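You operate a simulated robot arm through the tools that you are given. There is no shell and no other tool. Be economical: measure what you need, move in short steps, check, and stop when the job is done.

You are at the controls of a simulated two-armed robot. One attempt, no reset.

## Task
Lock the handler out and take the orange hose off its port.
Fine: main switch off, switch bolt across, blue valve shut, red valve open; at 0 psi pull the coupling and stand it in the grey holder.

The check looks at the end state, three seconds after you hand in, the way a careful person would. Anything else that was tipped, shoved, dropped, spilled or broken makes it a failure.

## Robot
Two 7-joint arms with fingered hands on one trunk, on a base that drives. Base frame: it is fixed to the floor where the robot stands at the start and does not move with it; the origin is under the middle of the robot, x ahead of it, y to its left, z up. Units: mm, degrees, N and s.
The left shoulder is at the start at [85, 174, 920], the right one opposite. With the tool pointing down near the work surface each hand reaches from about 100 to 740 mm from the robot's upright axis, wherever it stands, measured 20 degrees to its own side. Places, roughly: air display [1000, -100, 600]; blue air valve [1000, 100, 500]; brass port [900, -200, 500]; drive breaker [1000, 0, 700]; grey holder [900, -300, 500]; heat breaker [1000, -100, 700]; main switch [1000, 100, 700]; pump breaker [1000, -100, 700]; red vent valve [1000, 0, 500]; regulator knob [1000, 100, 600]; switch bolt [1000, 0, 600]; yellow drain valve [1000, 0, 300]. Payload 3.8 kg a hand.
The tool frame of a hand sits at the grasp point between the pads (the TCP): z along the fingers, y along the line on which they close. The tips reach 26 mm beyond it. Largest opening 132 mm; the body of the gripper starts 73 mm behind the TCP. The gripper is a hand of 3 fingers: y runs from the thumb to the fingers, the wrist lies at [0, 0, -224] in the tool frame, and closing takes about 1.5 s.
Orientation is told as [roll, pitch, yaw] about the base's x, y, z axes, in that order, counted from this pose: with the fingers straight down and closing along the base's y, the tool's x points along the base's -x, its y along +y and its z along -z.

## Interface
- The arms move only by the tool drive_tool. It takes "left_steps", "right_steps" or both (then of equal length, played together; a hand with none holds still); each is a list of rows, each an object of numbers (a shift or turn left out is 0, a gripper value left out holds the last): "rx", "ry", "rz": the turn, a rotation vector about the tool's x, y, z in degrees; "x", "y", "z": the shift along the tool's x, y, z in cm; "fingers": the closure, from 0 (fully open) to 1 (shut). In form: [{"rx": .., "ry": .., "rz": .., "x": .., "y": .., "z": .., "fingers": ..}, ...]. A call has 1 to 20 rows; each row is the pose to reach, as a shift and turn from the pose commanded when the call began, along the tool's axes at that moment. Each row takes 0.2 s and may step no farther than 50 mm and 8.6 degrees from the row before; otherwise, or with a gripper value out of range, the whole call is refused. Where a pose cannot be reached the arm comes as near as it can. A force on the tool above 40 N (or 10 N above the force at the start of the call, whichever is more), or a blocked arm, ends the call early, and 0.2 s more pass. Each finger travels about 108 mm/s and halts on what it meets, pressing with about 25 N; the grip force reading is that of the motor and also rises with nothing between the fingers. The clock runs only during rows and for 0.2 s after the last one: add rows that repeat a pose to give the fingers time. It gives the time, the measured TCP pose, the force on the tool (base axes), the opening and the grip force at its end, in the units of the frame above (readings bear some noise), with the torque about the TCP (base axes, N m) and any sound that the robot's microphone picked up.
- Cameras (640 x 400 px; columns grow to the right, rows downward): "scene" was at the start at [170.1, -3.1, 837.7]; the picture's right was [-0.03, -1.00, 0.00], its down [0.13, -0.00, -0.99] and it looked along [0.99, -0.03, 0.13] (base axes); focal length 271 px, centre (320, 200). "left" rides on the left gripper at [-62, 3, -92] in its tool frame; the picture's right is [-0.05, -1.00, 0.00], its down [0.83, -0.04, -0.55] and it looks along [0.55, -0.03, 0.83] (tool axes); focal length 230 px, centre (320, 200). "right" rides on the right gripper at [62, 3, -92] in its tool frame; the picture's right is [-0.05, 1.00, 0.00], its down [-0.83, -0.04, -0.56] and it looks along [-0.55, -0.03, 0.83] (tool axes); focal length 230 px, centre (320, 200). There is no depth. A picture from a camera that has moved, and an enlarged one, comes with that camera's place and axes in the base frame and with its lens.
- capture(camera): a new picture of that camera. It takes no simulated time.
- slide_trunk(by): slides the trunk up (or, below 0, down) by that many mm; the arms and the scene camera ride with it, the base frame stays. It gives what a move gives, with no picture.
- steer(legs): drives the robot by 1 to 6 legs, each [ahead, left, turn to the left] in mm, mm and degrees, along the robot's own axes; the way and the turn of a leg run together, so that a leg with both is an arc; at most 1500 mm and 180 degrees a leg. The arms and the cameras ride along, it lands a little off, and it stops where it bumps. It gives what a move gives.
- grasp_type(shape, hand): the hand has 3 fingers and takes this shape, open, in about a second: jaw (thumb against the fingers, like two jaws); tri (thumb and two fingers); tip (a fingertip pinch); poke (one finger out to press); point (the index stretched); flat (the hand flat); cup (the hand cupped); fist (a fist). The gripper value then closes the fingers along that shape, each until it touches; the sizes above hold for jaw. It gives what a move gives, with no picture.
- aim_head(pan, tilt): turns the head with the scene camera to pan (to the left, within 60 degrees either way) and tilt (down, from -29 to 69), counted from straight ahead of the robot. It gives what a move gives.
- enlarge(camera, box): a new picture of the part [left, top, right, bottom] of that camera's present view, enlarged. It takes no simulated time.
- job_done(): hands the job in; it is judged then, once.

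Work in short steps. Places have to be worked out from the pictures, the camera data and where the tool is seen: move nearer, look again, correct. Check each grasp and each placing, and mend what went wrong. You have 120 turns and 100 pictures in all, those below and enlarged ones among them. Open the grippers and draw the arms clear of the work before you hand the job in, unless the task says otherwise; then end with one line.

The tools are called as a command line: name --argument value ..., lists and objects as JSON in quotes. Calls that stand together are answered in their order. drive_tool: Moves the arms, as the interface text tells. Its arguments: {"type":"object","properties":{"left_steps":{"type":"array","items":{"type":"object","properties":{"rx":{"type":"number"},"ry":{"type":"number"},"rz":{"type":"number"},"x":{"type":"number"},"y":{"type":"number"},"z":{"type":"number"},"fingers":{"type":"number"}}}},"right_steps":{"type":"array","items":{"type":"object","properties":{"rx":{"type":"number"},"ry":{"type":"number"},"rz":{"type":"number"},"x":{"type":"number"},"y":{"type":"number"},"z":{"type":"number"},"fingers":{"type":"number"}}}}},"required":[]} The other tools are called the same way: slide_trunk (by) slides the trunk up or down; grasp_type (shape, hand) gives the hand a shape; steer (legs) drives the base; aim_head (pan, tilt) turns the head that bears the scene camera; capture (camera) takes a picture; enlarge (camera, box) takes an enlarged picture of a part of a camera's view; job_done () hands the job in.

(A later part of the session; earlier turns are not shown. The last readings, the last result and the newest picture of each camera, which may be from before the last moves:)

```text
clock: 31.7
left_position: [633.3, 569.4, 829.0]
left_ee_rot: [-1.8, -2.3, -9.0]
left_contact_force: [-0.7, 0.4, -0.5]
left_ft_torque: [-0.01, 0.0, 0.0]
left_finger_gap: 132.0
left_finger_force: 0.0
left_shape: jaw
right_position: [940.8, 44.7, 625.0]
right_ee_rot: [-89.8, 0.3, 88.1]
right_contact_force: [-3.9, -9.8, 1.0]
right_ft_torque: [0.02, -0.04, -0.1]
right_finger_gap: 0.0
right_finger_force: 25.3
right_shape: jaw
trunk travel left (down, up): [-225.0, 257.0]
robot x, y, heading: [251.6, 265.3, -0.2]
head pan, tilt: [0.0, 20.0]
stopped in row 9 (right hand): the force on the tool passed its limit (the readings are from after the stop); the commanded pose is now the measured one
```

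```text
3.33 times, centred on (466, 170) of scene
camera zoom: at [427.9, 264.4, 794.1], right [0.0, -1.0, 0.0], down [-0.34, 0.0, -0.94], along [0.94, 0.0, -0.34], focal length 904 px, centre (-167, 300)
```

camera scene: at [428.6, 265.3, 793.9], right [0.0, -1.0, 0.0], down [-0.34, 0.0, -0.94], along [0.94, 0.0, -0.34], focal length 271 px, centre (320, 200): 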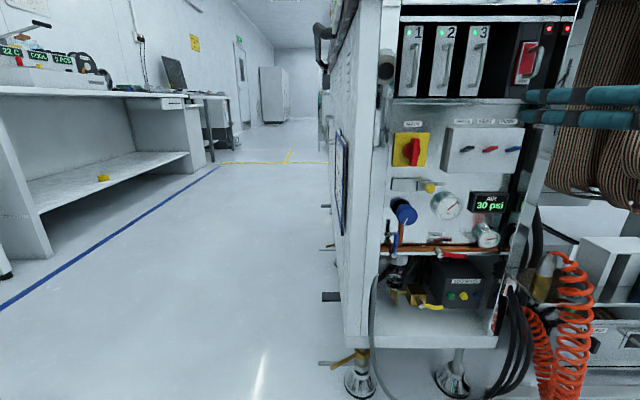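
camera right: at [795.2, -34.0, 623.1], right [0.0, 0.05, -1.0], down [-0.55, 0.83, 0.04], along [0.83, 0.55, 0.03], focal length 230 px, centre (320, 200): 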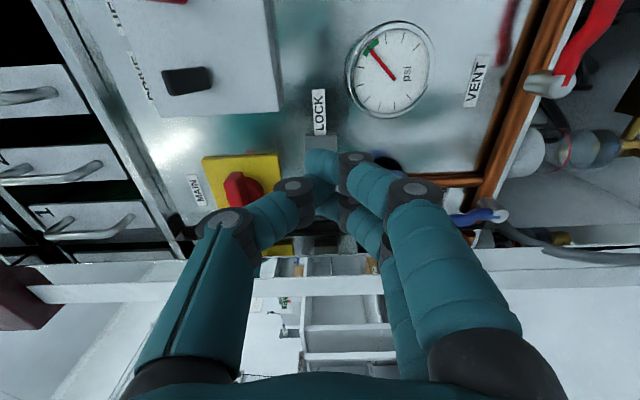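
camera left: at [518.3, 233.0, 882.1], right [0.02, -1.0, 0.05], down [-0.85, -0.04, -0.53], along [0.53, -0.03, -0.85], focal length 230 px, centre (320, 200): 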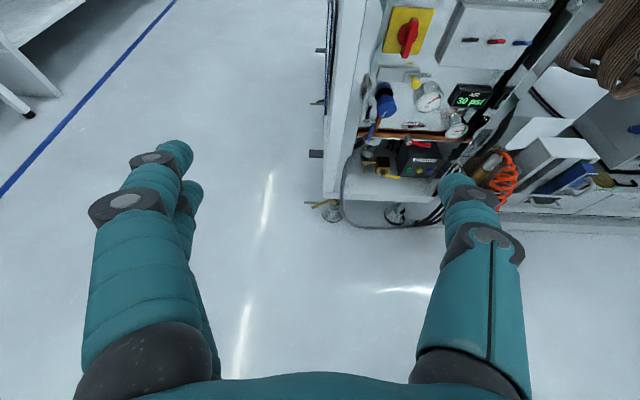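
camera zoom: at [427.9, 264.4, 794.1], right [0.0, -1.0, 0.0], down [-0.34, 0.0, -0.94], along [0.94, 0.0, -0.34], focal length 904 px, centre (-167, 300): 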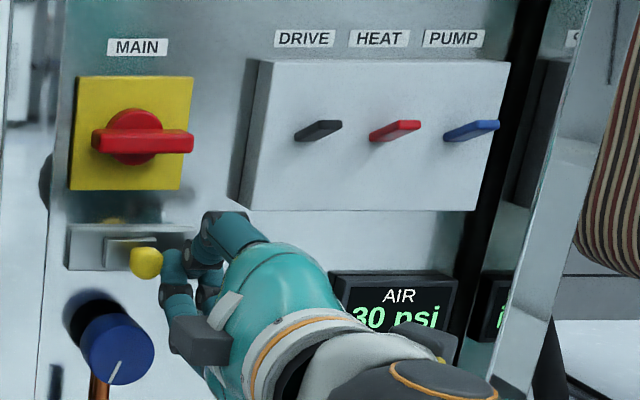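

The knob holds firm at 40 N, so the bolt is fully across. I back off and slide the trunk down 150 mm to work at the valves.

drive_tool --right_steps '[{"x": 1}, {"x": 1.5, "z": -4}, {"x": 1.5, "z": -8}, {"x": 1.5, "z": -11}]'

slide_trunk --by -150

capture --camera "scene"

capture --camera "right"

```text
clock: 32.7
left_position: [631.5, 568.8, 829.6]
left_ee_rot: [-1.8, -2.3, -9.1]
left_contact_force: [-0.2, 0.1, -0.4]
left_ft_torque: [-0.01, -0.01, 0.0]
left_finger_gap: 132.0
left_finger_force: 0.1
left_shape: jaw
right_position: [830.7, 34.1, 625.7]
right_ee_rot: [-90.0, 0.2, 88.6]
right_contact_force: [-1.3, 0.2, -0.6]
right_ft_torque: [-0.03, 0.01, -0.03]
right_finger_gap: 0.0
right_finger_force: 24.7
right_shape: jaw
trunk travel left (down, up): [-225.0, 257.0]
robot x, y, heading: [249.8, 269.5, -0.1]
head pan, tilt: [0.0, 20.0]
```

```text
clock: 34.4
left_position: [632.6, 569.2, 680.3]
left_ee_rot: [-1.8, -2.3, -8.9]
left_contact_force: [-0.1, 0.3, 0.0]
left_ft_torque: [0.02, 0.01, -0.01]
left_finger_gap: 131.9
left_finger_force: 0.1
left_shape: jaw
right_position: [829.6, 36.0, 476.1]
right_ee_rot: [-89.8, 0.2, 88.4]
right_contact_force: [-0.2, 0.4, -0.2]
right_ft_torque: [0.0, -0.03, -0.01]
right_finger_gap: 0.0
right_finger_force: 25.1
right_shape: jaw
trunk travel left (down, up): [-75.0, 407.0]
robot x, y, heading: [247.6, 267.4, -0.0]
head pan, tilt: [0.0, 20.0]
```

```text
62 pictures are left
camera scene: at [437.3, 264.5, 634.8], right [0.0, -1.0, 0.0], down [-0.34, 0.0, -0.94], along [0.94, 0.0, -0.34], focal length 271 px, centre (320, 200)
```

scene: 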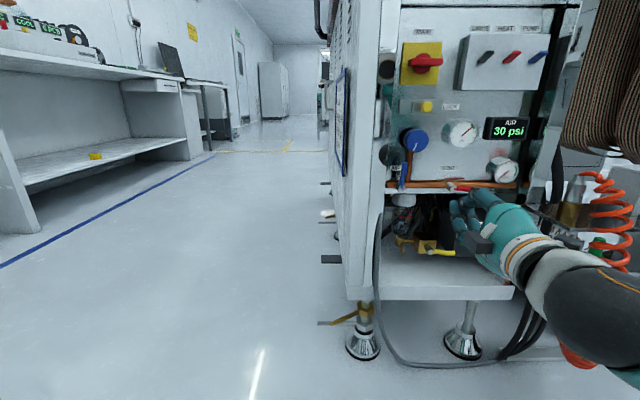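

```text
61 pictures are left
camera right: at [736.3, -23.4, 473.9], right [0.0, 0.05, -1.0], down [-0.53, 0.85, 0.04], along [0.85, 0.53, 0.03], focal length 230 px, centre (320, 200)
```

right: 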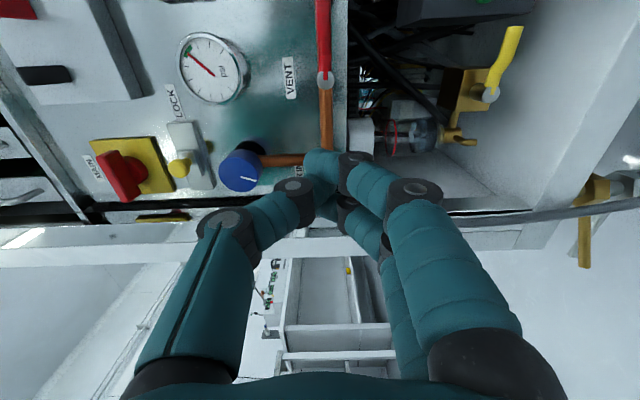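

I zoom on the valves from the scene camera.

enlarge --camera "scene" --box '[375, 110, 535, 210]'

enlarge --camera "right" --box '[220, 30, 380, 180]'

```text
4.00 times, centred on (455, 160) of scene
camera zoom: at [437.3, 264.5, 634.8], right [0.0, -1.0, 0.0], down [-0.34, 0.0, -0.94], along [0.94, 0.0, -0.34], focal length 1085 px, centre (-220, 360)
```

zoom: 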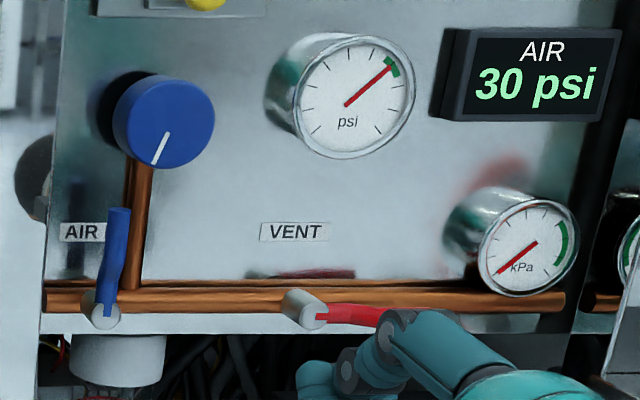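

```text
2.67 times, centred on (300, 105) of right
camera zoom: at [736.3, -23.4, 473.9], right [0.0, 0.05, -1.0], down [-0.53, 0.85, 0.04], along [0.85, 0.53, 0.03], focal length 614 px, centre (373, 453)
```

zoom: 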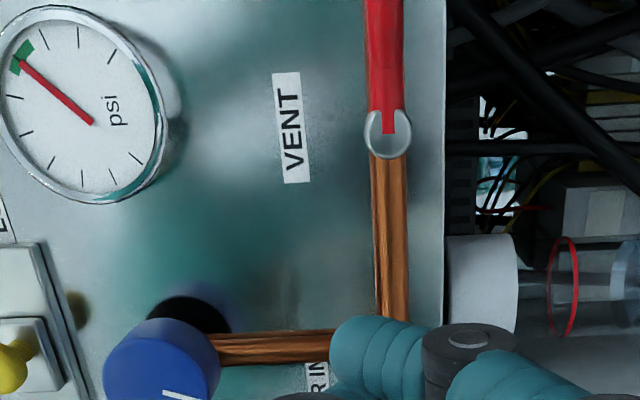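

Blue lever: hub ≈ (958, 101, 471), tip at z≈520; red hub ≈ (965, -6, 470). I roll the hand back and set it in front of the blue lever's upper half with a 43 mm opening.

drive_tool --right_steps '[{"rz": 8, "x": -1, "y": -0.6}, {"rz": 16, "x": -2, "y": -1.2}, {"rz": 24, "x": -3, "y": -1.8}, {"rz": 32, "x": -4, "y": -2.4}, {"rz": 40, "x": -5, "y": -2.9}, {"rz": 48, "x": -6.4, "y": -2.9}, {"rz": 56, "x": -6.4, "y": -2.9}, {"rz": 64, "x": -6.4, "y": -2.9}, {"rz": 72, "x": -6.4, "y": -2.9}, {"rz": 80, "x": -6.4, "y": -2.9, "fingers": 0.68}, {"rz": 88, "x": -6.4, "y": -2.9, "z": 2}, {"rz": 90, "x": -6.4, "y": -2.9, "z": 4}]'

capture --camera "right"

enlarge --camera "scene" --box '[375, 110, 535, 210]'

```text
clock: 37.0
left_position: [631.8, 569.9, 679.7]
left_ee_rot: [-1.8, -2.3, -9.0]
left_contact_force: [-0.1, 0.2, 0.7]
left_ft_torque: [-0.01, -0.01, 0.02]
left_finger_gap: 131.8
left_finger_force: 0.0
left_shape: jaw
right_position: [872.8, 99.0, 505.2]
right_ee_rot: [-31.4, -89.9, 30.0]
right_contact_force: [0.5, -0.7, -0.1]
right_ft_torque: [0.01, -0.02, -0.02]
right_finger_gap: 41.7
right_finger_force: 0.0
right_shape: jaw
trunk travel left (down, up): [-75.0, 407.0]
robot x, y, heading: [247.9, 267.2, -0.2]
head pan, tilt: [0.0, 20.0]
```

```text
58 pictures are left
camera right: at [780.6, 104.8, 443.6], right [0.03, 1.0, 0.05], down [-0.55, -0.03, 0.83], along [0.83, -0.05, 0.55], focal length 230 px, centre (320, 200)
```

right: 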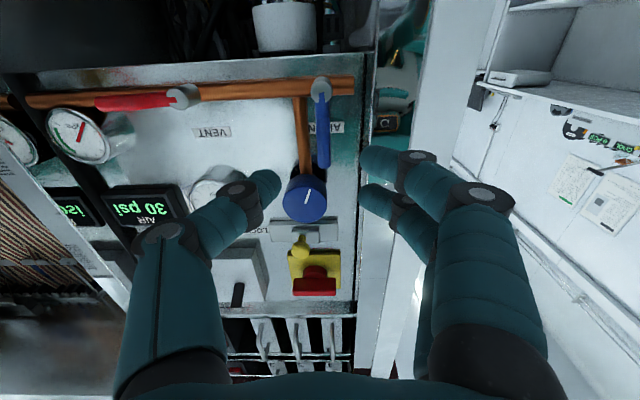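

```text
4.00 times, centred on (455, 160) of scene
camera zoom: at [437.5, 264.5, 634.7], right [0.0, -1.0, 0.0], down [-0.34, 0.0, -0.94], along [0.94, 0.0, -0.34], focal length 1085 px, centre (-220, 360)
```

zoom: 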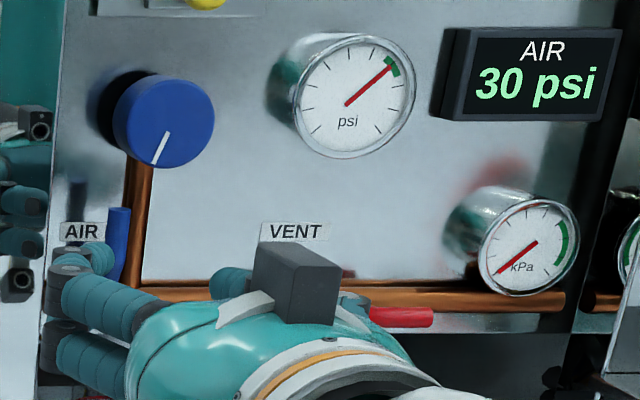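

The lever is centred between the fingers. I advance 7.7 cm and close on it.

drive_tool --right_steps '[{"z": 3}, {"z": 6}, {"z": 7.7}, {"z": 7.7, "fingers": 1}, {"z": 7.7}, {"z": 7.7}, {"z": 7.7}]'

capture --camera "right"

```text
clock: 37.8
left_position: [632.5, 568.3, 680.4]
left_ee_rot: [-1.8, -2.3, -9.1]
left_contact_force: [0.0, 0.2, 0.6]
left_ft_torque: [0.02, -0.03, -0.01]
left_finger_gap: 132.1
left_finger_force: 0.1
left_shape: jaw
right_position: [938.4, 92.0, 504.6]
right_ee_rot: [-46.2, -89.7, 44.3]
right_contact_force: [-18.8, -7.7, 3.4]
right_ft_torque: [0.16, -0.05, 0.67]
right_finger_gap: 39.7
right_finger_force: 0.0
right_shape: jaw
trunk travel left (down, up): [-75.0, 407.0]
robot x, y, heading: [248.1, 267.3, -0.6]
head pan, tilt: [0.0, 20.0]
stopped in row 3 (right hand): the force on the tool passed its limit (the readings are from after the stop); the commanded pose is now the measured one
```

```text
56 pictures are left
camera right: at [847.0, 98.0, 443.3], right [0.03, 1.0, 0.05], down [-0.55, -0.02, 0.83], along [0.83, -0.05, 0.55], focal length 230 px, centre (320, 200)
```

right: 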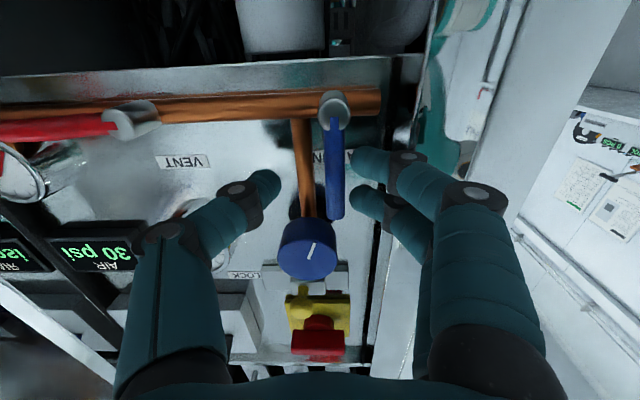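

The finger knuckles hit the left cabinet post (no lever contact). I back off and try the poke shape (one slim finger) to swing the levers.

drive_tool --right_steps '[{"z": -3}, {"z": -6}, {"z": -9}, {"z": -11}]'

grasp_type --shape "poke" --hand "right"

capture --camera "right"

enlarge --camera "scene" --box '[375, 110, 567, 230]'

```text
clock: 38.8
left_position: [632.7, 568.6, 679.4]
left_ee_rot: [-1.8, -2.3, -9.1]
left_contact_force: [0.6, 1.4, 0.8]
left_ft_torque: [0.01, 0.01, 0.01]
left_finger_gap: 132.1
left_finger_force: 0.0
left_shape: jaw
right_position: [830.3, 99.4, 503.4]
right_ee_rot: [-46.2, -89.6, 44.6]
right_contact_force: [0.1, 0.3, -0.1]
right_ft_torque: [0.0, -0.01, -0.01]
right_finger_gap: 42.0
right_finger_force: 0.2
right_shape: jaw
trunk travel left (down, up): [-75.0, 407.0]
robot x, y, heading: [254.6, 269.9, -0.0]
head pan, tilt: [0.0, 20.0]
```

```text
clock: 39.7
left_position: [633.1, 567.6, 680.5]
left_ee_rot: [-1.8, -2.3, -9.1]
left_contact_force: [-0.9, 0.9, 0.6]
left_ft_torque: [0.01, -0.02, 0.0]
left_finger_gap: 132.0
left_finger_force: 0.1
left_shape: jaw
right_position: [829.1, 97.8, 504.6]
right_ee_rot: [-36.3, -89.7, 34.8]
right_contact_force: [-0.3, -0.5, 0.2]
right_ft_torque: [0.01, -0.02, -0.01]
right_finger_gap: 0.0
right_finger_force: 0.1
right_shape: poke
trunk travel left (down, up): [-75.0, 407.0]
robot x, y, heading: [252.6, 263.1, -0.0]
head pan, tilt: [0.0, 20.0]
```

```text
55 pictures are left
camera right: at [737.6, 103.9, 442.6], right [0.03, 1.0, 0.05], down [-0.55, -0.02, 0.83], along [0.83, -0.05, 0.55], focal length 230 px, centre (320, 200)
```

right: 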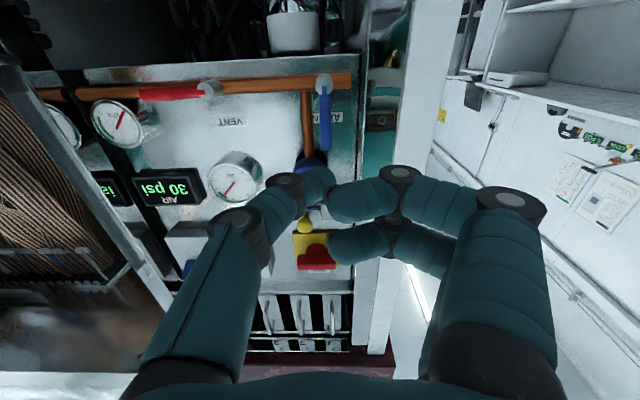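

```text
3.33 times, centred on (471, 170) of scene
camera zoom: at [437.2, 264.1, 634.7], right [0.0, -1.0, 0.0], down [-0.34, 0.0, -0.94], along [0.94, 0.0, -0.34], focal length 904 px, centre (-183, 300)
```

zoom: 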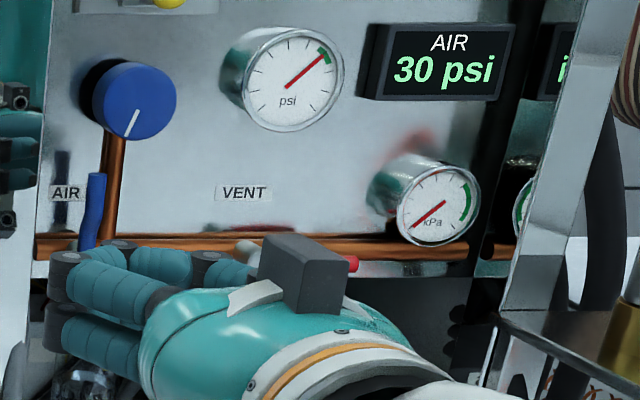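

Poke keeps the knuckles wide. I try the point shape.

grasp_type --shape "point" --hand "right"

capture --camera "right"

enlarge --camera "scene" --box '[375, 110, 567, 230]'

```text
clock: 40.6
left_position: [632.8, 568.6, 679.5]
left_ee_rot: [-1.8, -2.3, -9.1]
left_contact_force: [0.6, -1.1, 0.0]
left_ft_torque: [0.01, 0.02, -0.01]
left_finger_gap: 131.9
left_finger_force: 0.0
left_shape: jaw
right_position: [830.3, 97.9, 503.3]
right_ee_rot: [-38.0, -89.7, 36.4]
right_contact_force: [0.4, 1.0, 0.2]
right_ft_torque: [0.0, 0.01, 0.01]
right_finger_gap: 0.0
right_finger_force: 0.0
right_shape: point
trunk travel left (down, up): [-75.0, 407.0]
robot x, y, heading: [250.0, 263.0, -0.4]
head pan, tilt: [0.0, 20.0]
```

```text
53 pictures are left
camera right: at [737.6, 103.9, 442.6], right [0.03, 1.0, 0.05], down [-0.55, -0.02, 0.83], along [0.83, -0.05, 0.55], focal length 230 px, centre (320, 200)
```

right: 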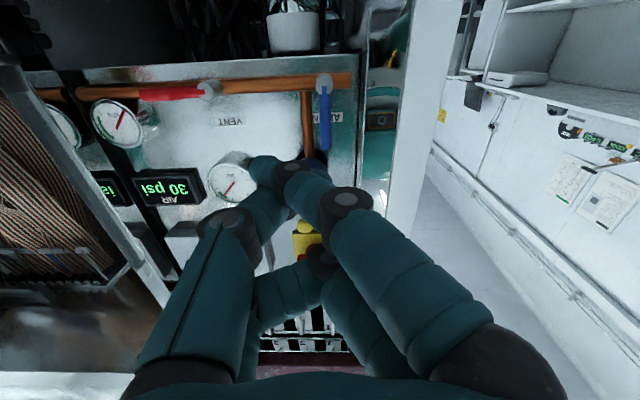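

```text
3.33 times, centred on (471, 170) of scene
camera zoom: at [437.2, 264.1, 634.7], right [0.0, -1.0, 0.0], down [-0.34, 0.0, -0.94], along [0.94, 0.0, -0.34], focal length 904 px, centre (-183, 300)
```

zoom: 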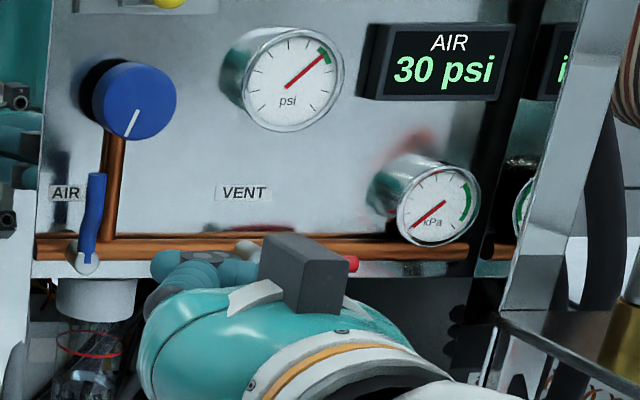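

Point and poke don't help between lever and post. I go back to jaw with a narrow 22 mm gap and yaw the hand 27° so its knuckles stay clear of the left post.

grasp_type --shape "jaw" --hand "right"

drive_tool --right_steps '[{"rx": -7, "y": -1, "fingers": 0.83}, {"rx": -14, "y": -2.5}, {"rx": -21, "y": -4}, {"rx": -27, "y": -5}, {"rx": -27, "y": -5, "z": 1}, {"rx": -27, "y": -5, "z": 3}, {"rx": -27, "y": -5, "z": 3}]'

capture --camera "right"

enlarge --camera "scene" --box '[375, 110, 535, 210]'

```text
clock: 41.5
left_position: [632.7, 568.1, 679.5]
left_ee_rot: [-1.8, -2.2, -9.1]
left_contact_force: [-0.3, 0.7, -0.7]
left_ft_torque: [-0.01, 0.0, -0.04]
left_finger_gap: 132.5
left_finger_force: 0.1
left_shape: jaw
right_position: [829.9, 99.0, 503.5]
right_ee_rot: [-37.2, -89.7, 35.5]
right_contact_force: [-0.2, 0.9, 0.5]
right_ft_torque: [0.01, 0.02, -0.02]
right_finger_gap: 94.8
right_finger_force: 0.1
right_shape: jaw
trunk travel left (down, up): [-75.0, 407.0]
robot x, y, heading: [247.4, 267.8, -0.3]
head pan, tilt: [0.0, 20.0]
```

```text
clock: 43.1
left_position: [634.2, 568.1, 680.1]
left_ee_rot: [-1.8, -2.2, -9.1]
left_contact_force: [-0.5, 0.3, -0.3]
left_ft_torque: [0.02, 0.0, 0.01]
left_finger_gap: 132.3
left_finger_force: 0.0
left_shape: jaw
right_position: [858.4, 47.3, 504.8]
right_ee_rot: [-8.9, -89.6, 34.2]
right_contact_force: [-0.1, 0.5, -0.1]
right_ft_torque: [0.02, -0.01, 0.0]
right_finger_gap: 4.7
right_finger_force: 0.1
right_shape: jaw
trunk travel left (down, up): [-75.0, 407.0]
robot x, y, heading: [250.4, 266.8, -0.4]
head pan, tilt: [0.0, 20.0]
```

```text
51 pictures are left
camera right: at [774.7, 9.5, 443.6], right [-0.43, 0.9, 0.05], down [-0.48, -0.27, 0.83], along [0.77, 0.33, 0.55], focal length 230 px, centre (320, 200)
```

right: 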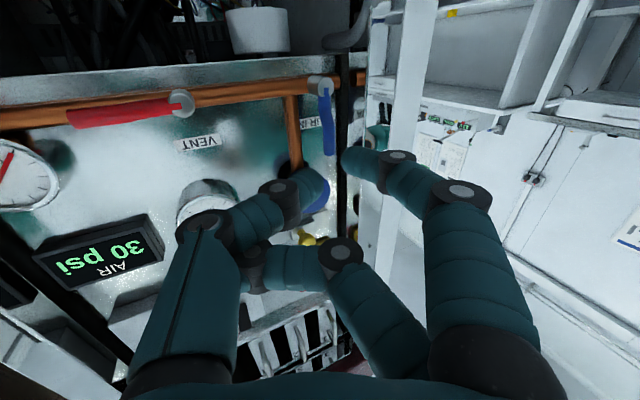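

```text
4.00 times, centred on (455, 160) of scene
camera zoom: at [437.2, 264.1, 634.7], right [0.0, -1.0, 0.0], down [-0.34, 0.0, -0.94], along [0.94, 0.0, -0.34], focal length 1085 px, centre (-220, 360)
```

zoom: 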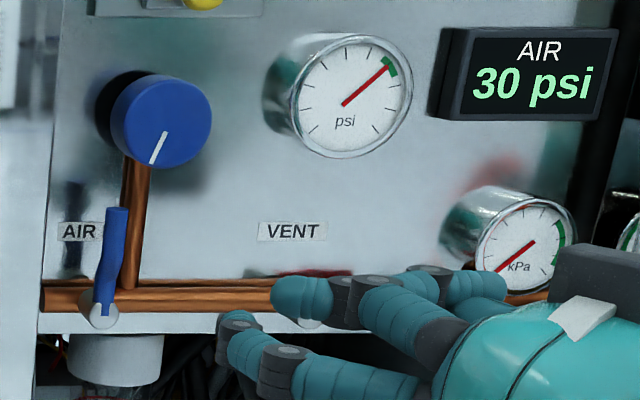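

The upper finger had not uncurled before I closed. I back off slightly, reopen fully with time to settle, then close to the narrow gap.

drive_tool --right_steps '[{"z": -3, "fingers": 0}, {"z": -3}, {"z": -3}, {"z": -3}, {"z": -3}, {"z": -3}, {"z": -3}, {"z": -3}, {"z": -3, "fingers": 0.83}, {"z": -3}, {"z": -3}, {"z": -3}, {"z": -3}, {"z": -3}, {"z": -3}, {"z": -3}]'

capture --camera "right"

```text
clock: 46.5
left_position: [632.5, 568.5, 679.1]
left_ee_rot: [-1.7, -2.3, -9.1]
left_contact_force: [0.7, 0.2, -1.1]
left_ft_torque: [0.02, 0.01, 0.0]
left_finger_gap: 131.9
left_finger_force: 0.1
left_shape: jaw
right_position: [831.8, 33.9, 504.0]
right_ee_rot: [-9.6, -89.7, 35.1]
right_contact_force: [0.4, 0.0, -0.7]
right_ft_torque: [-0.02, 0.01, -0.01]
right_finger_gap: 4.1
right_finger_force: 0.0
right_shape: jaw
trunk travel left (down, up): [-75.0, 407.0]
robot x, y, heading: [248.3, 267.7, -0.3]
head pan, tilt: [0.0, 20.0]
```

```text
49 pictures are left
camera right: at [747.2, -3.4, 443.7], right [-0.43, 0.9, 0.05], down [-0.48, -0.27, 0.83], along [0.77, 0.33, 0.55], focal length 230 px, centre (320, 200)
```

right: 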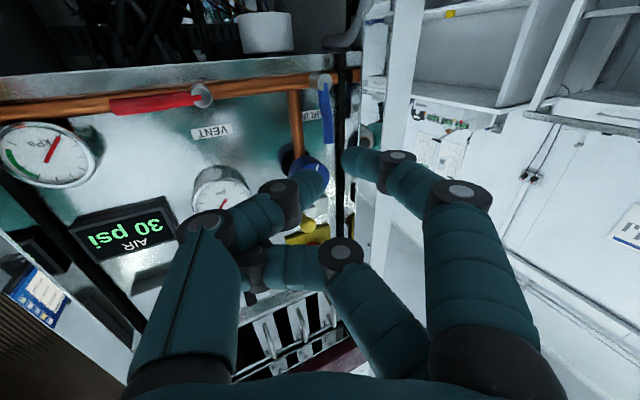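

The upper finger is still folded across. I open to the flat shape and then jaw again to free it.

grasp_type --shape "flat" --hand "right"

capture --camera "right"

grasp_type --shape "jaw" --hand "right"

drive_tool --right_steps '[{"fingers": 0}, {"fingers": 0}, {"fingers": 0}, {"fingers": 0}, {"fingers": 0}, {"fingers": 0}]'

capture --camera "right"

```text
clock: 47.4
left_position: [632.8, 569.2, 679.6]
left_ee_rot: [-1.8, -2.2, -9.1]
left_contact_force: [0.1, -0.4, 0.2]
left_ft_torque: [-0.01, 0.01, -0.03]
left_finger_gap: 132.0
left_finger_force: 0.0
left_shape: jaw
right_position: [832.1, 34.4, 505.2]
right_ee_rot: [-9.5, -89.7, 35.0]
right_contact_force: [-0.3, 0.4, 0.6]
right_ft_torque: [0.03, -0.03, -0.02]
right_finger_gap: 0.1
right_finger_force: 0.0
right_shape: flat
trunk travel left (down, up): [-75.0, 407.0]
robot x, y, heading: [252.5, 264.9, -0.4]
head pan, tilt: [0.0, 20.0]
```

```text
48 pictures are left
camera right: at [747.2, -3.4, 443.7], right [-0.43, 0.9, 0.05], down [-0.48, -0.27, 0.83], along [0.77, 0.33, 0.55], focal length 230 px, centre (320, 200)
```

right: 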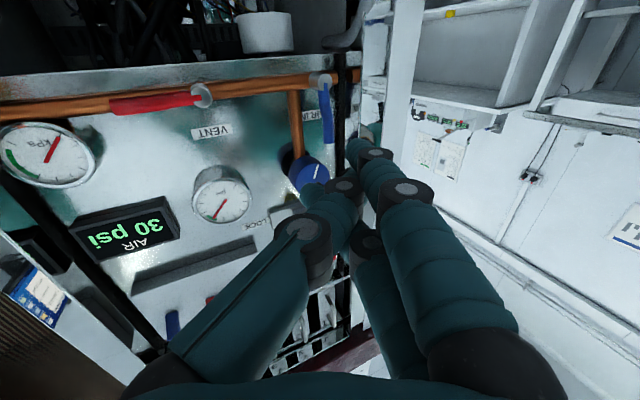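

```text
clock: 48.3
left_position: [632.6, 569.0, 679.7]
left_ee_rot: [-1.9, -2.4, -9.1]
left_contact_force: [-0.3, -0.1, -0.8]
left_ft_torque: [0.03, -0.01, 0.03]
left_finger_gap: 132.1
left_finger_force: 0.1
left_shape: jaw
right_position: [832.2, 33.2, 504.7]
right_ee_rot: [-9.5, -89.6, 34.9]
right_contact_force: [-0.3, -0.5, -0.3]
right_ft_torque: [0.04, 0.01, 0.01]
right_finger_gap: 132.2
right_finger_force: 0.1
right_shape: jaw
trunk travel left (down, up): [-75.0, 407.0]
robot x, y, heading: [253.4, 265.5, -0.1]
head pan, tilt: [0.0, 20.0]
```

```text
clock: 49.7
left_position: [631.6, 568.8, 679.6]
left_ee_rot: [-1.9, -2.3, -9.1]
left_contact_force: [0.7, 0.8, 0.5]
left_ft_torque: [0.02, -0.01, 0.05]
left_finger_gap: 132.1
left_finger_force: 0.0
left_shape: jaw
right_position: [831.6, 33.2, 504.1]
right_ee_rot: [-9.9, -89.7, 35.2]
right_contact_force: [0.5, 0.5, 0.0]
right_ft_torque: [-0.01, -0.04, -0.01]
right_finger_gap: 131.9
right_finger_force: 0.1
right_shape: jaw
trunk travel left (down, up): [-75.0, 407.0]
robot x, y, heading: [251.6, 267.8, -0.4]
head pan, tilt: [0.0, 20.0]
```

```text
47 pictures are left
camera right: at [747.2, -3.4, 443.7], right [-0.43, 0.9, 0.05], down [-0.48, -0.27, 0.83], along [0.77, 0.33, 0.55], focal length 230 px, centre (320, 200)
```

right: 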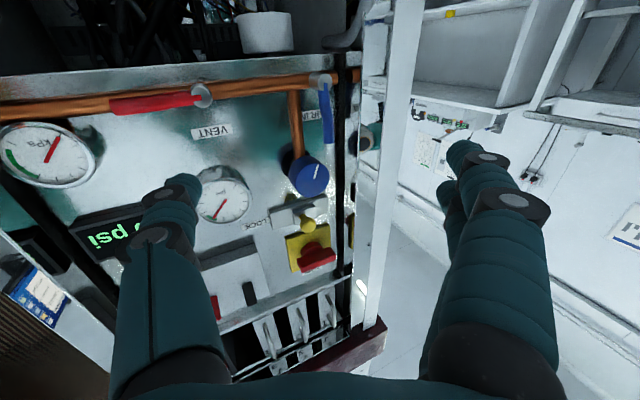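

Jaw is restored. I narrow the gap to ~22 mm and move to a stand-off 50 mm before the lever along the yawed axis.

drive_tool --right_steps '[{"fingers": 0.83}, {"z": 0}, {"z": 0}, {"z": 0}, {"z": 0}, {"z": 2.5, "y": 0.3}, {"z": 5, "y": 0.3}, {"z": 7.9, "y": 0.35}, {"z": 7.9, "y": 0.35}]'

capture --camera "right"

enlarge --camera "scene" --box '[375, 110, 535, 210]'

```text
clock: 51.7
left_position: [633.6, 570.0, 679.2]
left_ee_rot: [-1.8, -2.2, -9.1]
left_contact_force: [0.1, -1.0, 0.1]
left_ft_torque: [0.01, -0.01, 0.01]
left_finger_gap: 132.1
left_finger_force: 0.0
left_shape: jaw
right_position: [901.3, 70.1, 504.7]
right_ee_rot: [-9.4, -89.6, 34.7]
right_contact_force: [-0.1, -0.6, -0.1]
right_ft_torque: [-0.01, -0.02, -0.01]
right_finger_gap: 23.1
right_finger_force: 0.0
right_shape: jaw
trunk travel left (down, up): [-75.0, 407.0]
robot x, y, heading: [253.3, 263.1, -0.5]
head pan, tilt: [0.0, 20.0]
```

```text
46 pictures are left
camera right: at [815.9, 32.4, 443.5], right [-0.43, 0.9, 0.05], down [-0.48, -0.27, 0.83], along [0.77, 0.33, 0.55], focal length 230 px, centre (320, 200)
```

right: 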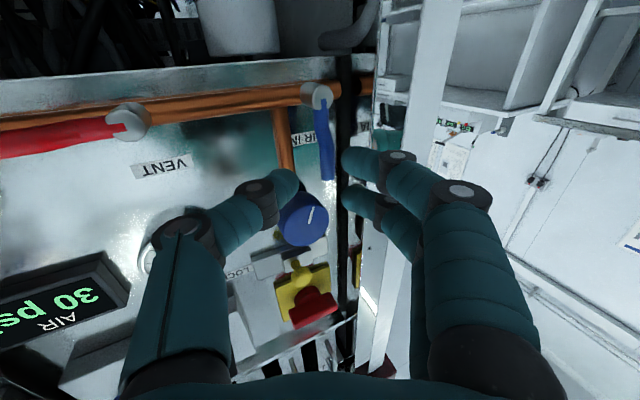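

```text
4.00 times, centred on (455, 160) of scene
camera zoom: at [437.2, 264.1, 634.7], right [0.0, -1.0, 0.0], down [-0.34, 0.0, -0.94], along [0.94, 0.0, -0.34], focal length 1085 px, centre (-220, 360)
```

zoom: 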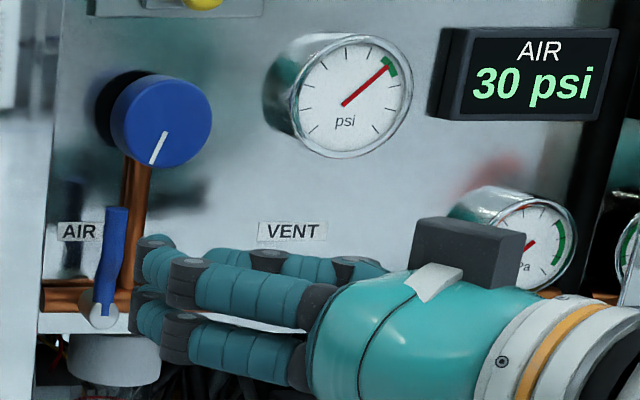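

The lever lies between the fingertips. I advance 5 cm along the tool and close.

drive_tool --right_steps '[{"z": 2}, {"z": 3.5}, {"z": 4.9}, {"z": 4.9, "fingers": 1}, {"z": 4.9}, {"z": 4.9}, {"z": 4.9}]'

capture --camera "right"

enlarge --camera "scene" --box '[375, 110, 535, 210]'

```text
clock: 53.3
left_position: [632.4, 568.8, 679.2]
left_ee_rot: [-1.7, -2.4, -9.1]
left_contact_force: [-0.5, 0.8, 0.2]
left_ft_torque: [0.04, 0.01, 0.02]
left_finger_gap: 132.1
left_finger_force: 0.0
left_shape: jaw
right_position: [946.8, 91.1, 502.3]
right_ee_rot: [-9.6, -89.7, 34.9]
right_contact_force: [9.0, 3.2, 0.3]
right_ft_torque: [0.03, -0.02, -0.02]
right_finger_gap: 4.5
right_finger_force: 25.3
right_shape: jaw
trunk travel left (down, up): [-75.0, 407.0]
robot x, y, heading: [254.3, 265.9, -0.3]
head pan, tilt: [0.0, 20.0]
```

```text
44 pictures are left
camera right: at [861.7, 54.1, 442.6], right [-0.43, 0.9, 0.05], down [-0.48, -0.27, 0.83], along [0.77, 0.33, 0.55], focal length 230 px, centre (320, 200)
```

right: 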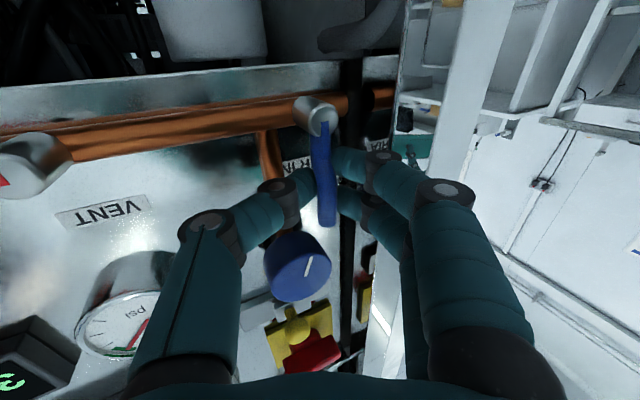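

```text
4.00 times, centred on (455, 160) of scene
camera zoom: at [437.5, 264.3, 634.7], right [0.0, -1.0, 0.0], down [-0.34, 0.0, -0.94], along [0.94, 0.0, -0.34], focal length 1085 px, centre (-220, 360)
```

zoom: 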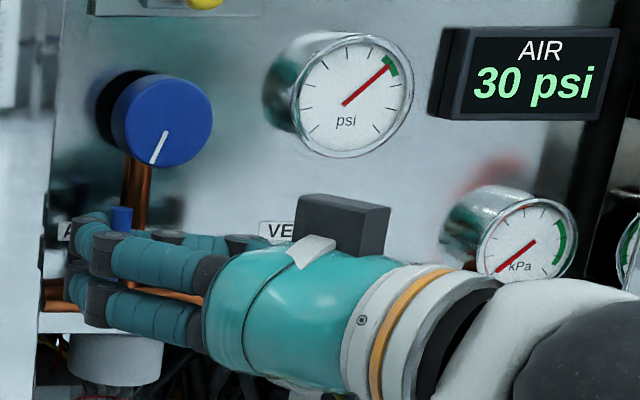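

The lever is gripped (gap 4.5 mm). I swing it clockwise about its hub: first 24° as a test.

drive_tool --right_steps '[{"x": 0.17, "y": -0.395, "z": -0.184, "ry": -3.38, "rz": 7.25, "fingers": 1}, {"x": 0.4, "y": -0.764, "z": -0.357, "ry": -6.77, "rz": 14.5}, {"x": 0.684, "y": -1.1, "z": -0.514, "ry": -10.15, "rz": 21.74}]'

capture --camera "right"

```text
clock: 54.1
left_position: [633.3, 569.0, 678.9]
left_ee_rot: [-1.8, -2.3, -9.1]
left_contact_force: [0.9, 0.3, 0.2]
left_ft_torque: [0.01, 0.03, -0.02]
left_finger_gap: 132.2
left_finger_force: 0.1
left_shape: jaw
right_position: [946.1, 78.8, 496.9]
right_ee_rot: [114.7, -66.1, -89.3]
right_contact_force: [10.4, -0.1, 4.1]
right_ft_torque: [0.06, 0.02, -0.05]
right_finger_gap: 4.8
right_finger_force: 24.6
right_shape: jaw
trunk travel left (down, up): [-75.0, 407.0]
robot x, y, heading: [248.7, 263.2, -0.1]
head pan, tilt: [0.0, 20.0]
```

```text
42 pictures are left
camera right: at [861.6, 70.1, 426.5], right [-0.43, 0.8, 0.42], down [-0.48, -0.59, 0.65], along [0.77, 0.08, 0.64], focal length 230 px, centre (320, 200)
```

right: 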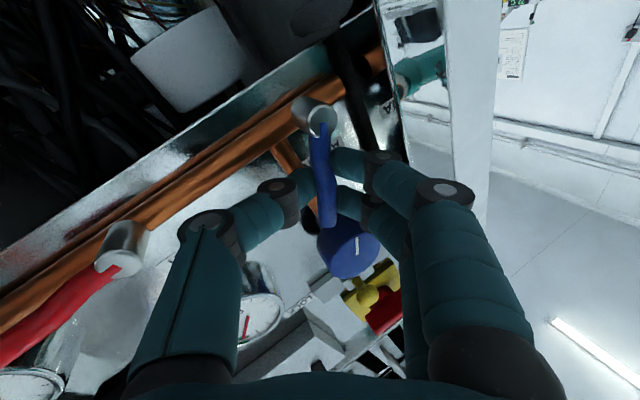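

The lever follows with low forces. I continue the remaining ~67°.

drive_tool --right_steps '[{"x": 0.17, "y": -0.395, "z": -0.184, "ry": -3.38, "rz": 7.25, "fingers": 1}, {"x": 0.4, "y": -0.764, "z": -0.357, "ry": -6.77, "rz": 14.5}, {"x": 0.684, "y": -1.1, "z": -0.514, "ry": -10.15, "rz": 21.74}, {"x": 1.016, "y": -1.399, "z": -0.653, "ry": -13.54, "rz": 28.99}, {"x": 1.392, "y": -1.652, "z": -0.771, "ry": -16.92, "rz": 36.24}, {"x": 1.802, "y": -1.855, "z": -0.866, "ry": -20.3, "rz": 43.49}, {"x": 2.24, "y": -2.004, "z": -0.936, "ry": -23.69, "rz": 50.74}, {"x": 2.581, "y": -2.079, "z": -0.971, "ry": -26.23, "rz": 56.17}, {"x": 2.87, "y": -2.117, "z": -0.989, "ry": -28.34, "rz": 60.7}]'

capture --camera "right"

enlarge --camera "scene" --box '[375, 110, 535, 210]'

```text
clock: 56.1
left_position: [632.2, 568.5, 679.8]
left_ee_rot: [-1.7, -2.3, -9.0]
left_contact_force: [-0.1, 0.5, -0.5]
left_ft_torque: [0.0, 0.0, -0.02]
left_finger_gap: 132.0
left_finger_force: 0.0
left_shape: jaw
right_position: [947.0, 68.3, 462.7]
right_ee_rot: [114.9, 0.9, -90.0]
right_contact_force: [8.1, -17.8, 7.0]
right_ft_torque: [0.11, -0.01, -0.21]
right_finger_gap: 3.9
right_finger_force: 25.0
right_shape: jaw
trunk travel left (down, up): [-75.0, 407.0]
robot x, y, heading: [251.3, 266.6, -0.4]
head pan, tilt: [0.0, 20.0]
```

```text
41 pictures are left
camera right: at [861.7, 129.4, 427.1], right [-0.42, -0.07, 0.91], down [-0.48, -0.83, -0.29], along [0.77, -0.56, 0.32], focal length 230 px, centre (320, 200)
```

right: 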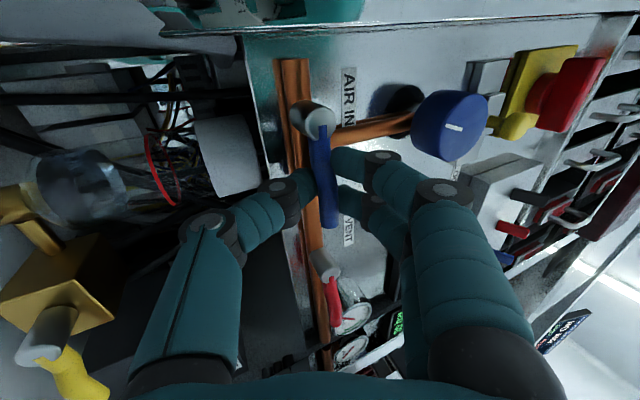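

```text
4.00 times, centred on (455, 160) of scene
camera zoom: at [437.1, 263.6, 634.8], right [0.0, -1.0, 0.0], down [-0.34, 0.0, -0.94], along [0.94, 0.0, -0.34], focal length 1085 px, centre (-220, 360)
```

zoom: 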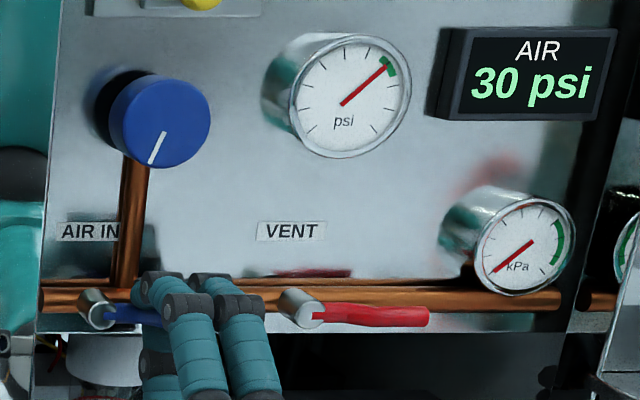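

The blue lever is horizontal (shut). I release, back off 6 cm, and shift 10.4 cm right to stand before the red lever with the same hand attitude.

drive_tool --right_steps '[{"fingers": 0.8}, {"fingers": 0.8}, {"z": -2}, {"z": -4}, {"z": -6}, {"z": -6, "x": -3.5}, {"z": -6, "x": -7}, {"z": -6, "x": -10.4}, {"z": -6, "x": -10.4}]'

capture --camera "right"

enlarge --camera "scene" --box '[375, 110, 535, 210]'

```text
clock: 58.1
left_position: [633.5, 569.5, 679.0]
left_ee_rot: [-1.8, -2.3, -9.1]
left_contact_force: [0.8, -0.1, 0.0]
left_ft_torque: [-0.01, 0.02, -0.02]
left_finger_gap: 132.1
left_finger_force: 0.1
left_shape: jaw
right_position: [892.7, -33.8, 436.5]
right_ee_rot: [114.7, 0.9, -89.7]
right_contact_force: [-0.6, 0.6, 0.7]
right_ft_torque: [-0.02, -0.01, 0.02]
right_finger_gap: 26.2
right_finger_force: 0.1
right_shape: jaw
trunk travel left (down, up): [-75.0, 407.0]
robot x, y, heading: [248.8, 264.4, -0.5]
head pan, tilt: [0.0, 20.0]
```

```text
39 pictures are left
camera right: at [807.5, 27.4, 401.7], right [-0.42, -0.07, 0.91], down [-0.48, -0.83, -0.28], along [0.77, -0.55, 0.31], focal length 230 px, centre (320, 200)
```

right: 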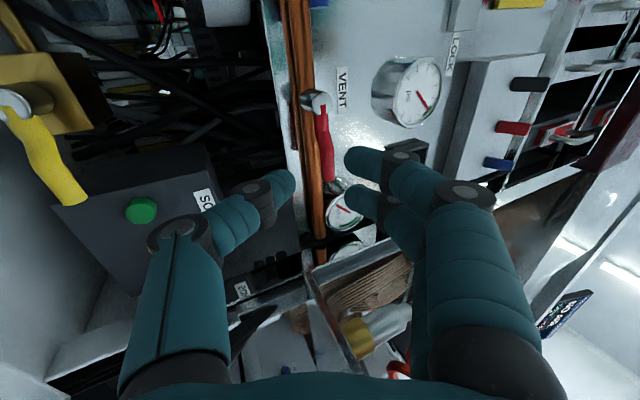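

```text
4.00 times, centred on (455, 160) of scene
camera zoom: at [437.2, 264.1, 634.7], right [0.0, -1.0, 0.0], down [-0.34, 0.0, -0.94], along [0.94, 0.0, -0.34], focal length 1085 px, centre (-220, 360)
```

zoom: 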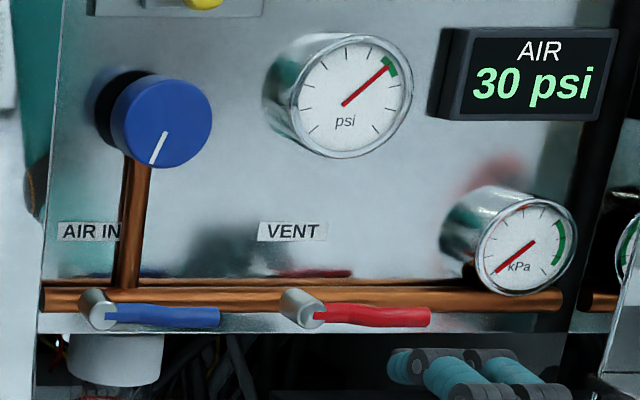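

Blue now matches red's closed attitude. I advance 6 cm onto the red lever and grip.

drive_tool --right_steps '[{"z": 2}, {"z": 4}, {"z": 6}, {"z": 6, "fingers": 1}, {"z": 6}, {"z": 6}, {"z": 6}]'

capture --camera "right"

```text
clock: 59.7
left_position: [631.9, 568.9, 679.3]
left_ee_rot: [-1.8, -2.3, -9.1]
left_contact_force: [0.6, -0.3, 0.3]
left_ft_torque: [0.02, 0.0, 0.01]
left_finger_gap: 132.0
left_finger_force: 0.0
left_shape: jaw
right_position: [948.0, -34.1, 461.4]
right_ee_rot: [114.9, 0.7, -89.7]
right_contact_force: [12.2, -1.0, 5.8]
right_ft_torque: [0.0, 0.01, 0.0]
right_finger_gap: 4.1
right_finger_force: 24.8
right_shape: jaw
trunk travel left (down, up): [-75.0, 407.0]
robot x, y, heading: [248.1, 263.4, -0.2]
head pan, tilt: [0.0, 20.0]
```

```text
37 pictures are left
camera right: at [862.2, 27.5, 426.1], right [-0.42, -0.07, 0.91], down [-0.48, -0.83, -0.28], along [0.77, -0.55, 0.32], focal length 230 px, centre (320, 200)
```

right: 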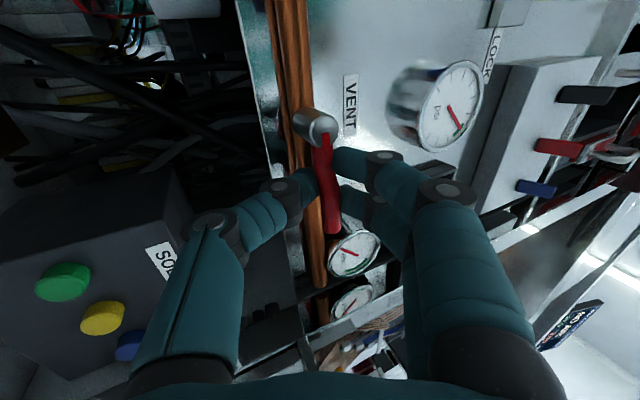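

Red lever gripped (4 mm). I test swinging it upward (counter-clockwise) 24°.

drive_tool --right_steps '[{"x": -0.108, "y": 0.412, "z": 0.192, "ry": 3.38, "rz": -7.25, "fingers": 1}, {"x": -0.152, "y": 0.834, "z": 0.39, "ry": 6.77, "rz": -14.5}, {"x": -0.13, "y": 1.257, "z": 0.587, "ry": 10.15, "rz": -21.74}]'

enlarge --camera "scene" --box '[375, 110, 535, 210]'

```text
clock: 60.5
left_position: [632.6, 568.8, 679.5]
left_ee_rot: [-1.8, -2.3, -9.1]
left_contact_force: [1.1, 0.1, -0.2]
left_ft_torque: [0.0, -0.03, -0.02]
left_finger_gap: 132.2
left_finger_force: 0.0
left_shape: jaw
right_position: [945.9, -36.4, 472.2]
right_ee_rot: [114.6, -23.3, -89.5]
right_contact_force: [10.9, 2.3, -0.4]
right_ft_torque: [0.0, 0.08, 0.04]
right_finger_gap: 3.4
right_finger_force: 25.1
right_shape: jaw
trunk travel left (down, up): [-75.0, 407.0]
robot x, y, heading: [247.7, 265.1, 0.1]
head pan, tilt: [0.0, 20.0]
```

```text
4.00 times, centred on (455, 160) of scene
camera zoom: at [437.5, 264.2, 634.6], right [0.0, -1.0, 0.0], down [-0.34, 0.0, -0.94], along [0.94, 0.0, -0.34], focal length 1085 px, centre (-220, 360)
```

zoom: 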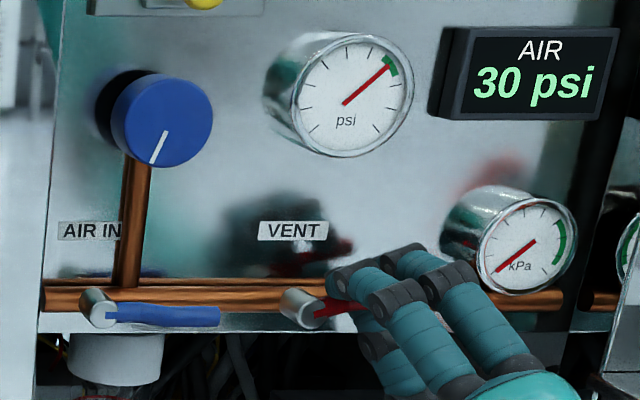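

The red lever turns upward freely. I continue the remaining 67°.

drive_tool --right_steps '[{"x": -0.108, "y": 0.412, "z": 0.192, "ry": 3.38, "rz": -7.25, "fingers": 1}, {"x": -0.152, "y": 0.834, "z": 0.39, "ry": 6.77, "rz": -14.5}, {"x": -0.13, "y": 1.257, "z": 0.587, "ry": 10.15, "rz": -21.74}, {"x": -0.044, "y": 1.674, "z": 0.782, "ry": 13.54, "rz": -28.99}, {"x": 0.106, "y": 2.076, "z": 0.969, "ry": 16.92, "rz": -36.24}, {"x": 0.316, "y": 2.454, "z": 1.146, "ry": 20.3, "rz": -43.49}, {"x": 0.582, "y": 2.803, "z": 1.309, "ry": 23.69, "rz": -50.74}, {"x": 0.898, "y": 3.115, "z": 1.454, "ry": 27.07, "rz": -57.98}, {"x": 1.03, "y": 3.221, "z": 1.504, "ry": 28.34, "rz": -60.7}]'

enlarge --camera "scene" --box '[375, 110, 535, 210]'

```text
clock: 62.5
left_position: [633.2, 568.7, 679.2]
left_ee_rot: [-1.7, -2.2, -9.0]
left_contact_force: [0.2, -0.1, -0.1]
left_ft_torque: [-0.01, 0.0, -0.03]
left_finger_gap: 132.0
left_finger_force: 0.1
left_shape: jaw
right_position: [948.0, -12.7, 500.2]
right_ee_rot: [-5.9, -89.5, 31.1]
right_contact_force: [8.5, -1.4, -13.2]
right_ft_torque: [-0.17, 0.17, -0.1]
right_finger_gap: 3.0
right_finger_force: 24.7
right_shape: jaw
trunk travel left (down, up): [-75.0, 407.0]
robot x, y, heading: [250.2, 265.1, -0.1]
head pan, tilt: [0.0, 20.0]
```

```text
4.00 times, centred on (455, 160) of scene
camera zoom: at [438.0, 263.8, 634.4], right [0.0, -1.0, 0.0], down [-0.34, 0.0, -0.94], along [0.94, 0.0, -0.34], focal length 1085 px, centre (-220, 360)
```

zoom: 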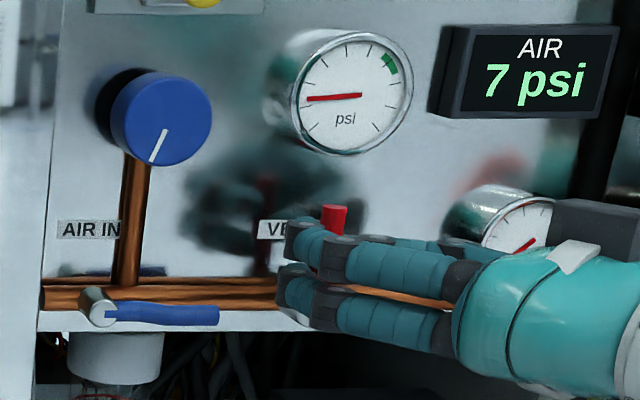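

Pressure is venting (7 psi). I release the red lever and back off along the tool axis.

drive_tool --right_steps '[{"fingers": 0.75}, {"fingers": 0.75}, {"z": -3}, {"z": -6}, {"z": -9}, {"z": -12}, {"z": -15}, {"z": -15, "rx": 8}, {"z": -15, "rx": 16}, {"z": -15, "rx": 25}]'

capture --camera "scene"

enlarge --camera "scene" --box '[375, 110, 535, 210]'

```text
refused: row 10 steps farther than a row can; nothing moved
```

```text
34 pictures are left
camera scene: at [438.0, 263.8, 634.4], right [0.0, -1.0, 0.0], down [-0.34, 0.0, -0.94], along [0.94, 0.0, -0.34], focal length 271 px, centre (320, 200)
```

scene: 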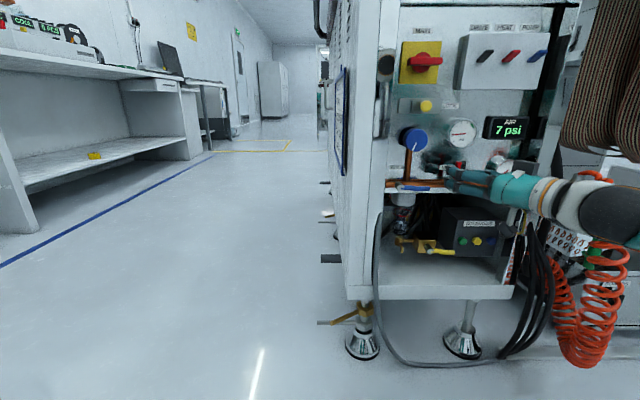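

```text
4.00 times, centred on (455, 160) of scene
camera zoom: at [438.0, 263.8, 634.4], right [0.0, -1.0, 0.0], down [-0.34, 0.0, -0.94], along [0.94, 0.0, -0.34], focal length 1085 px, centre (-220, 360)
```

zoom: 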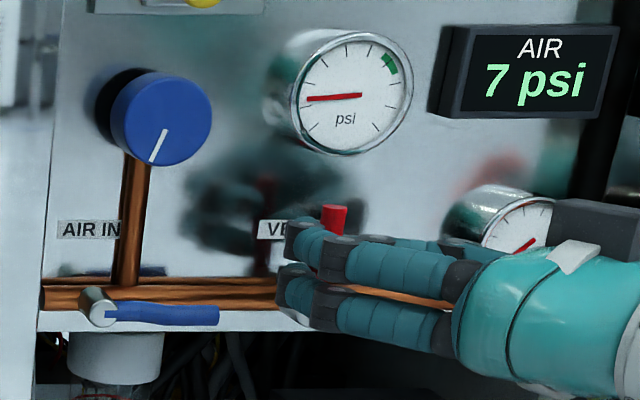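

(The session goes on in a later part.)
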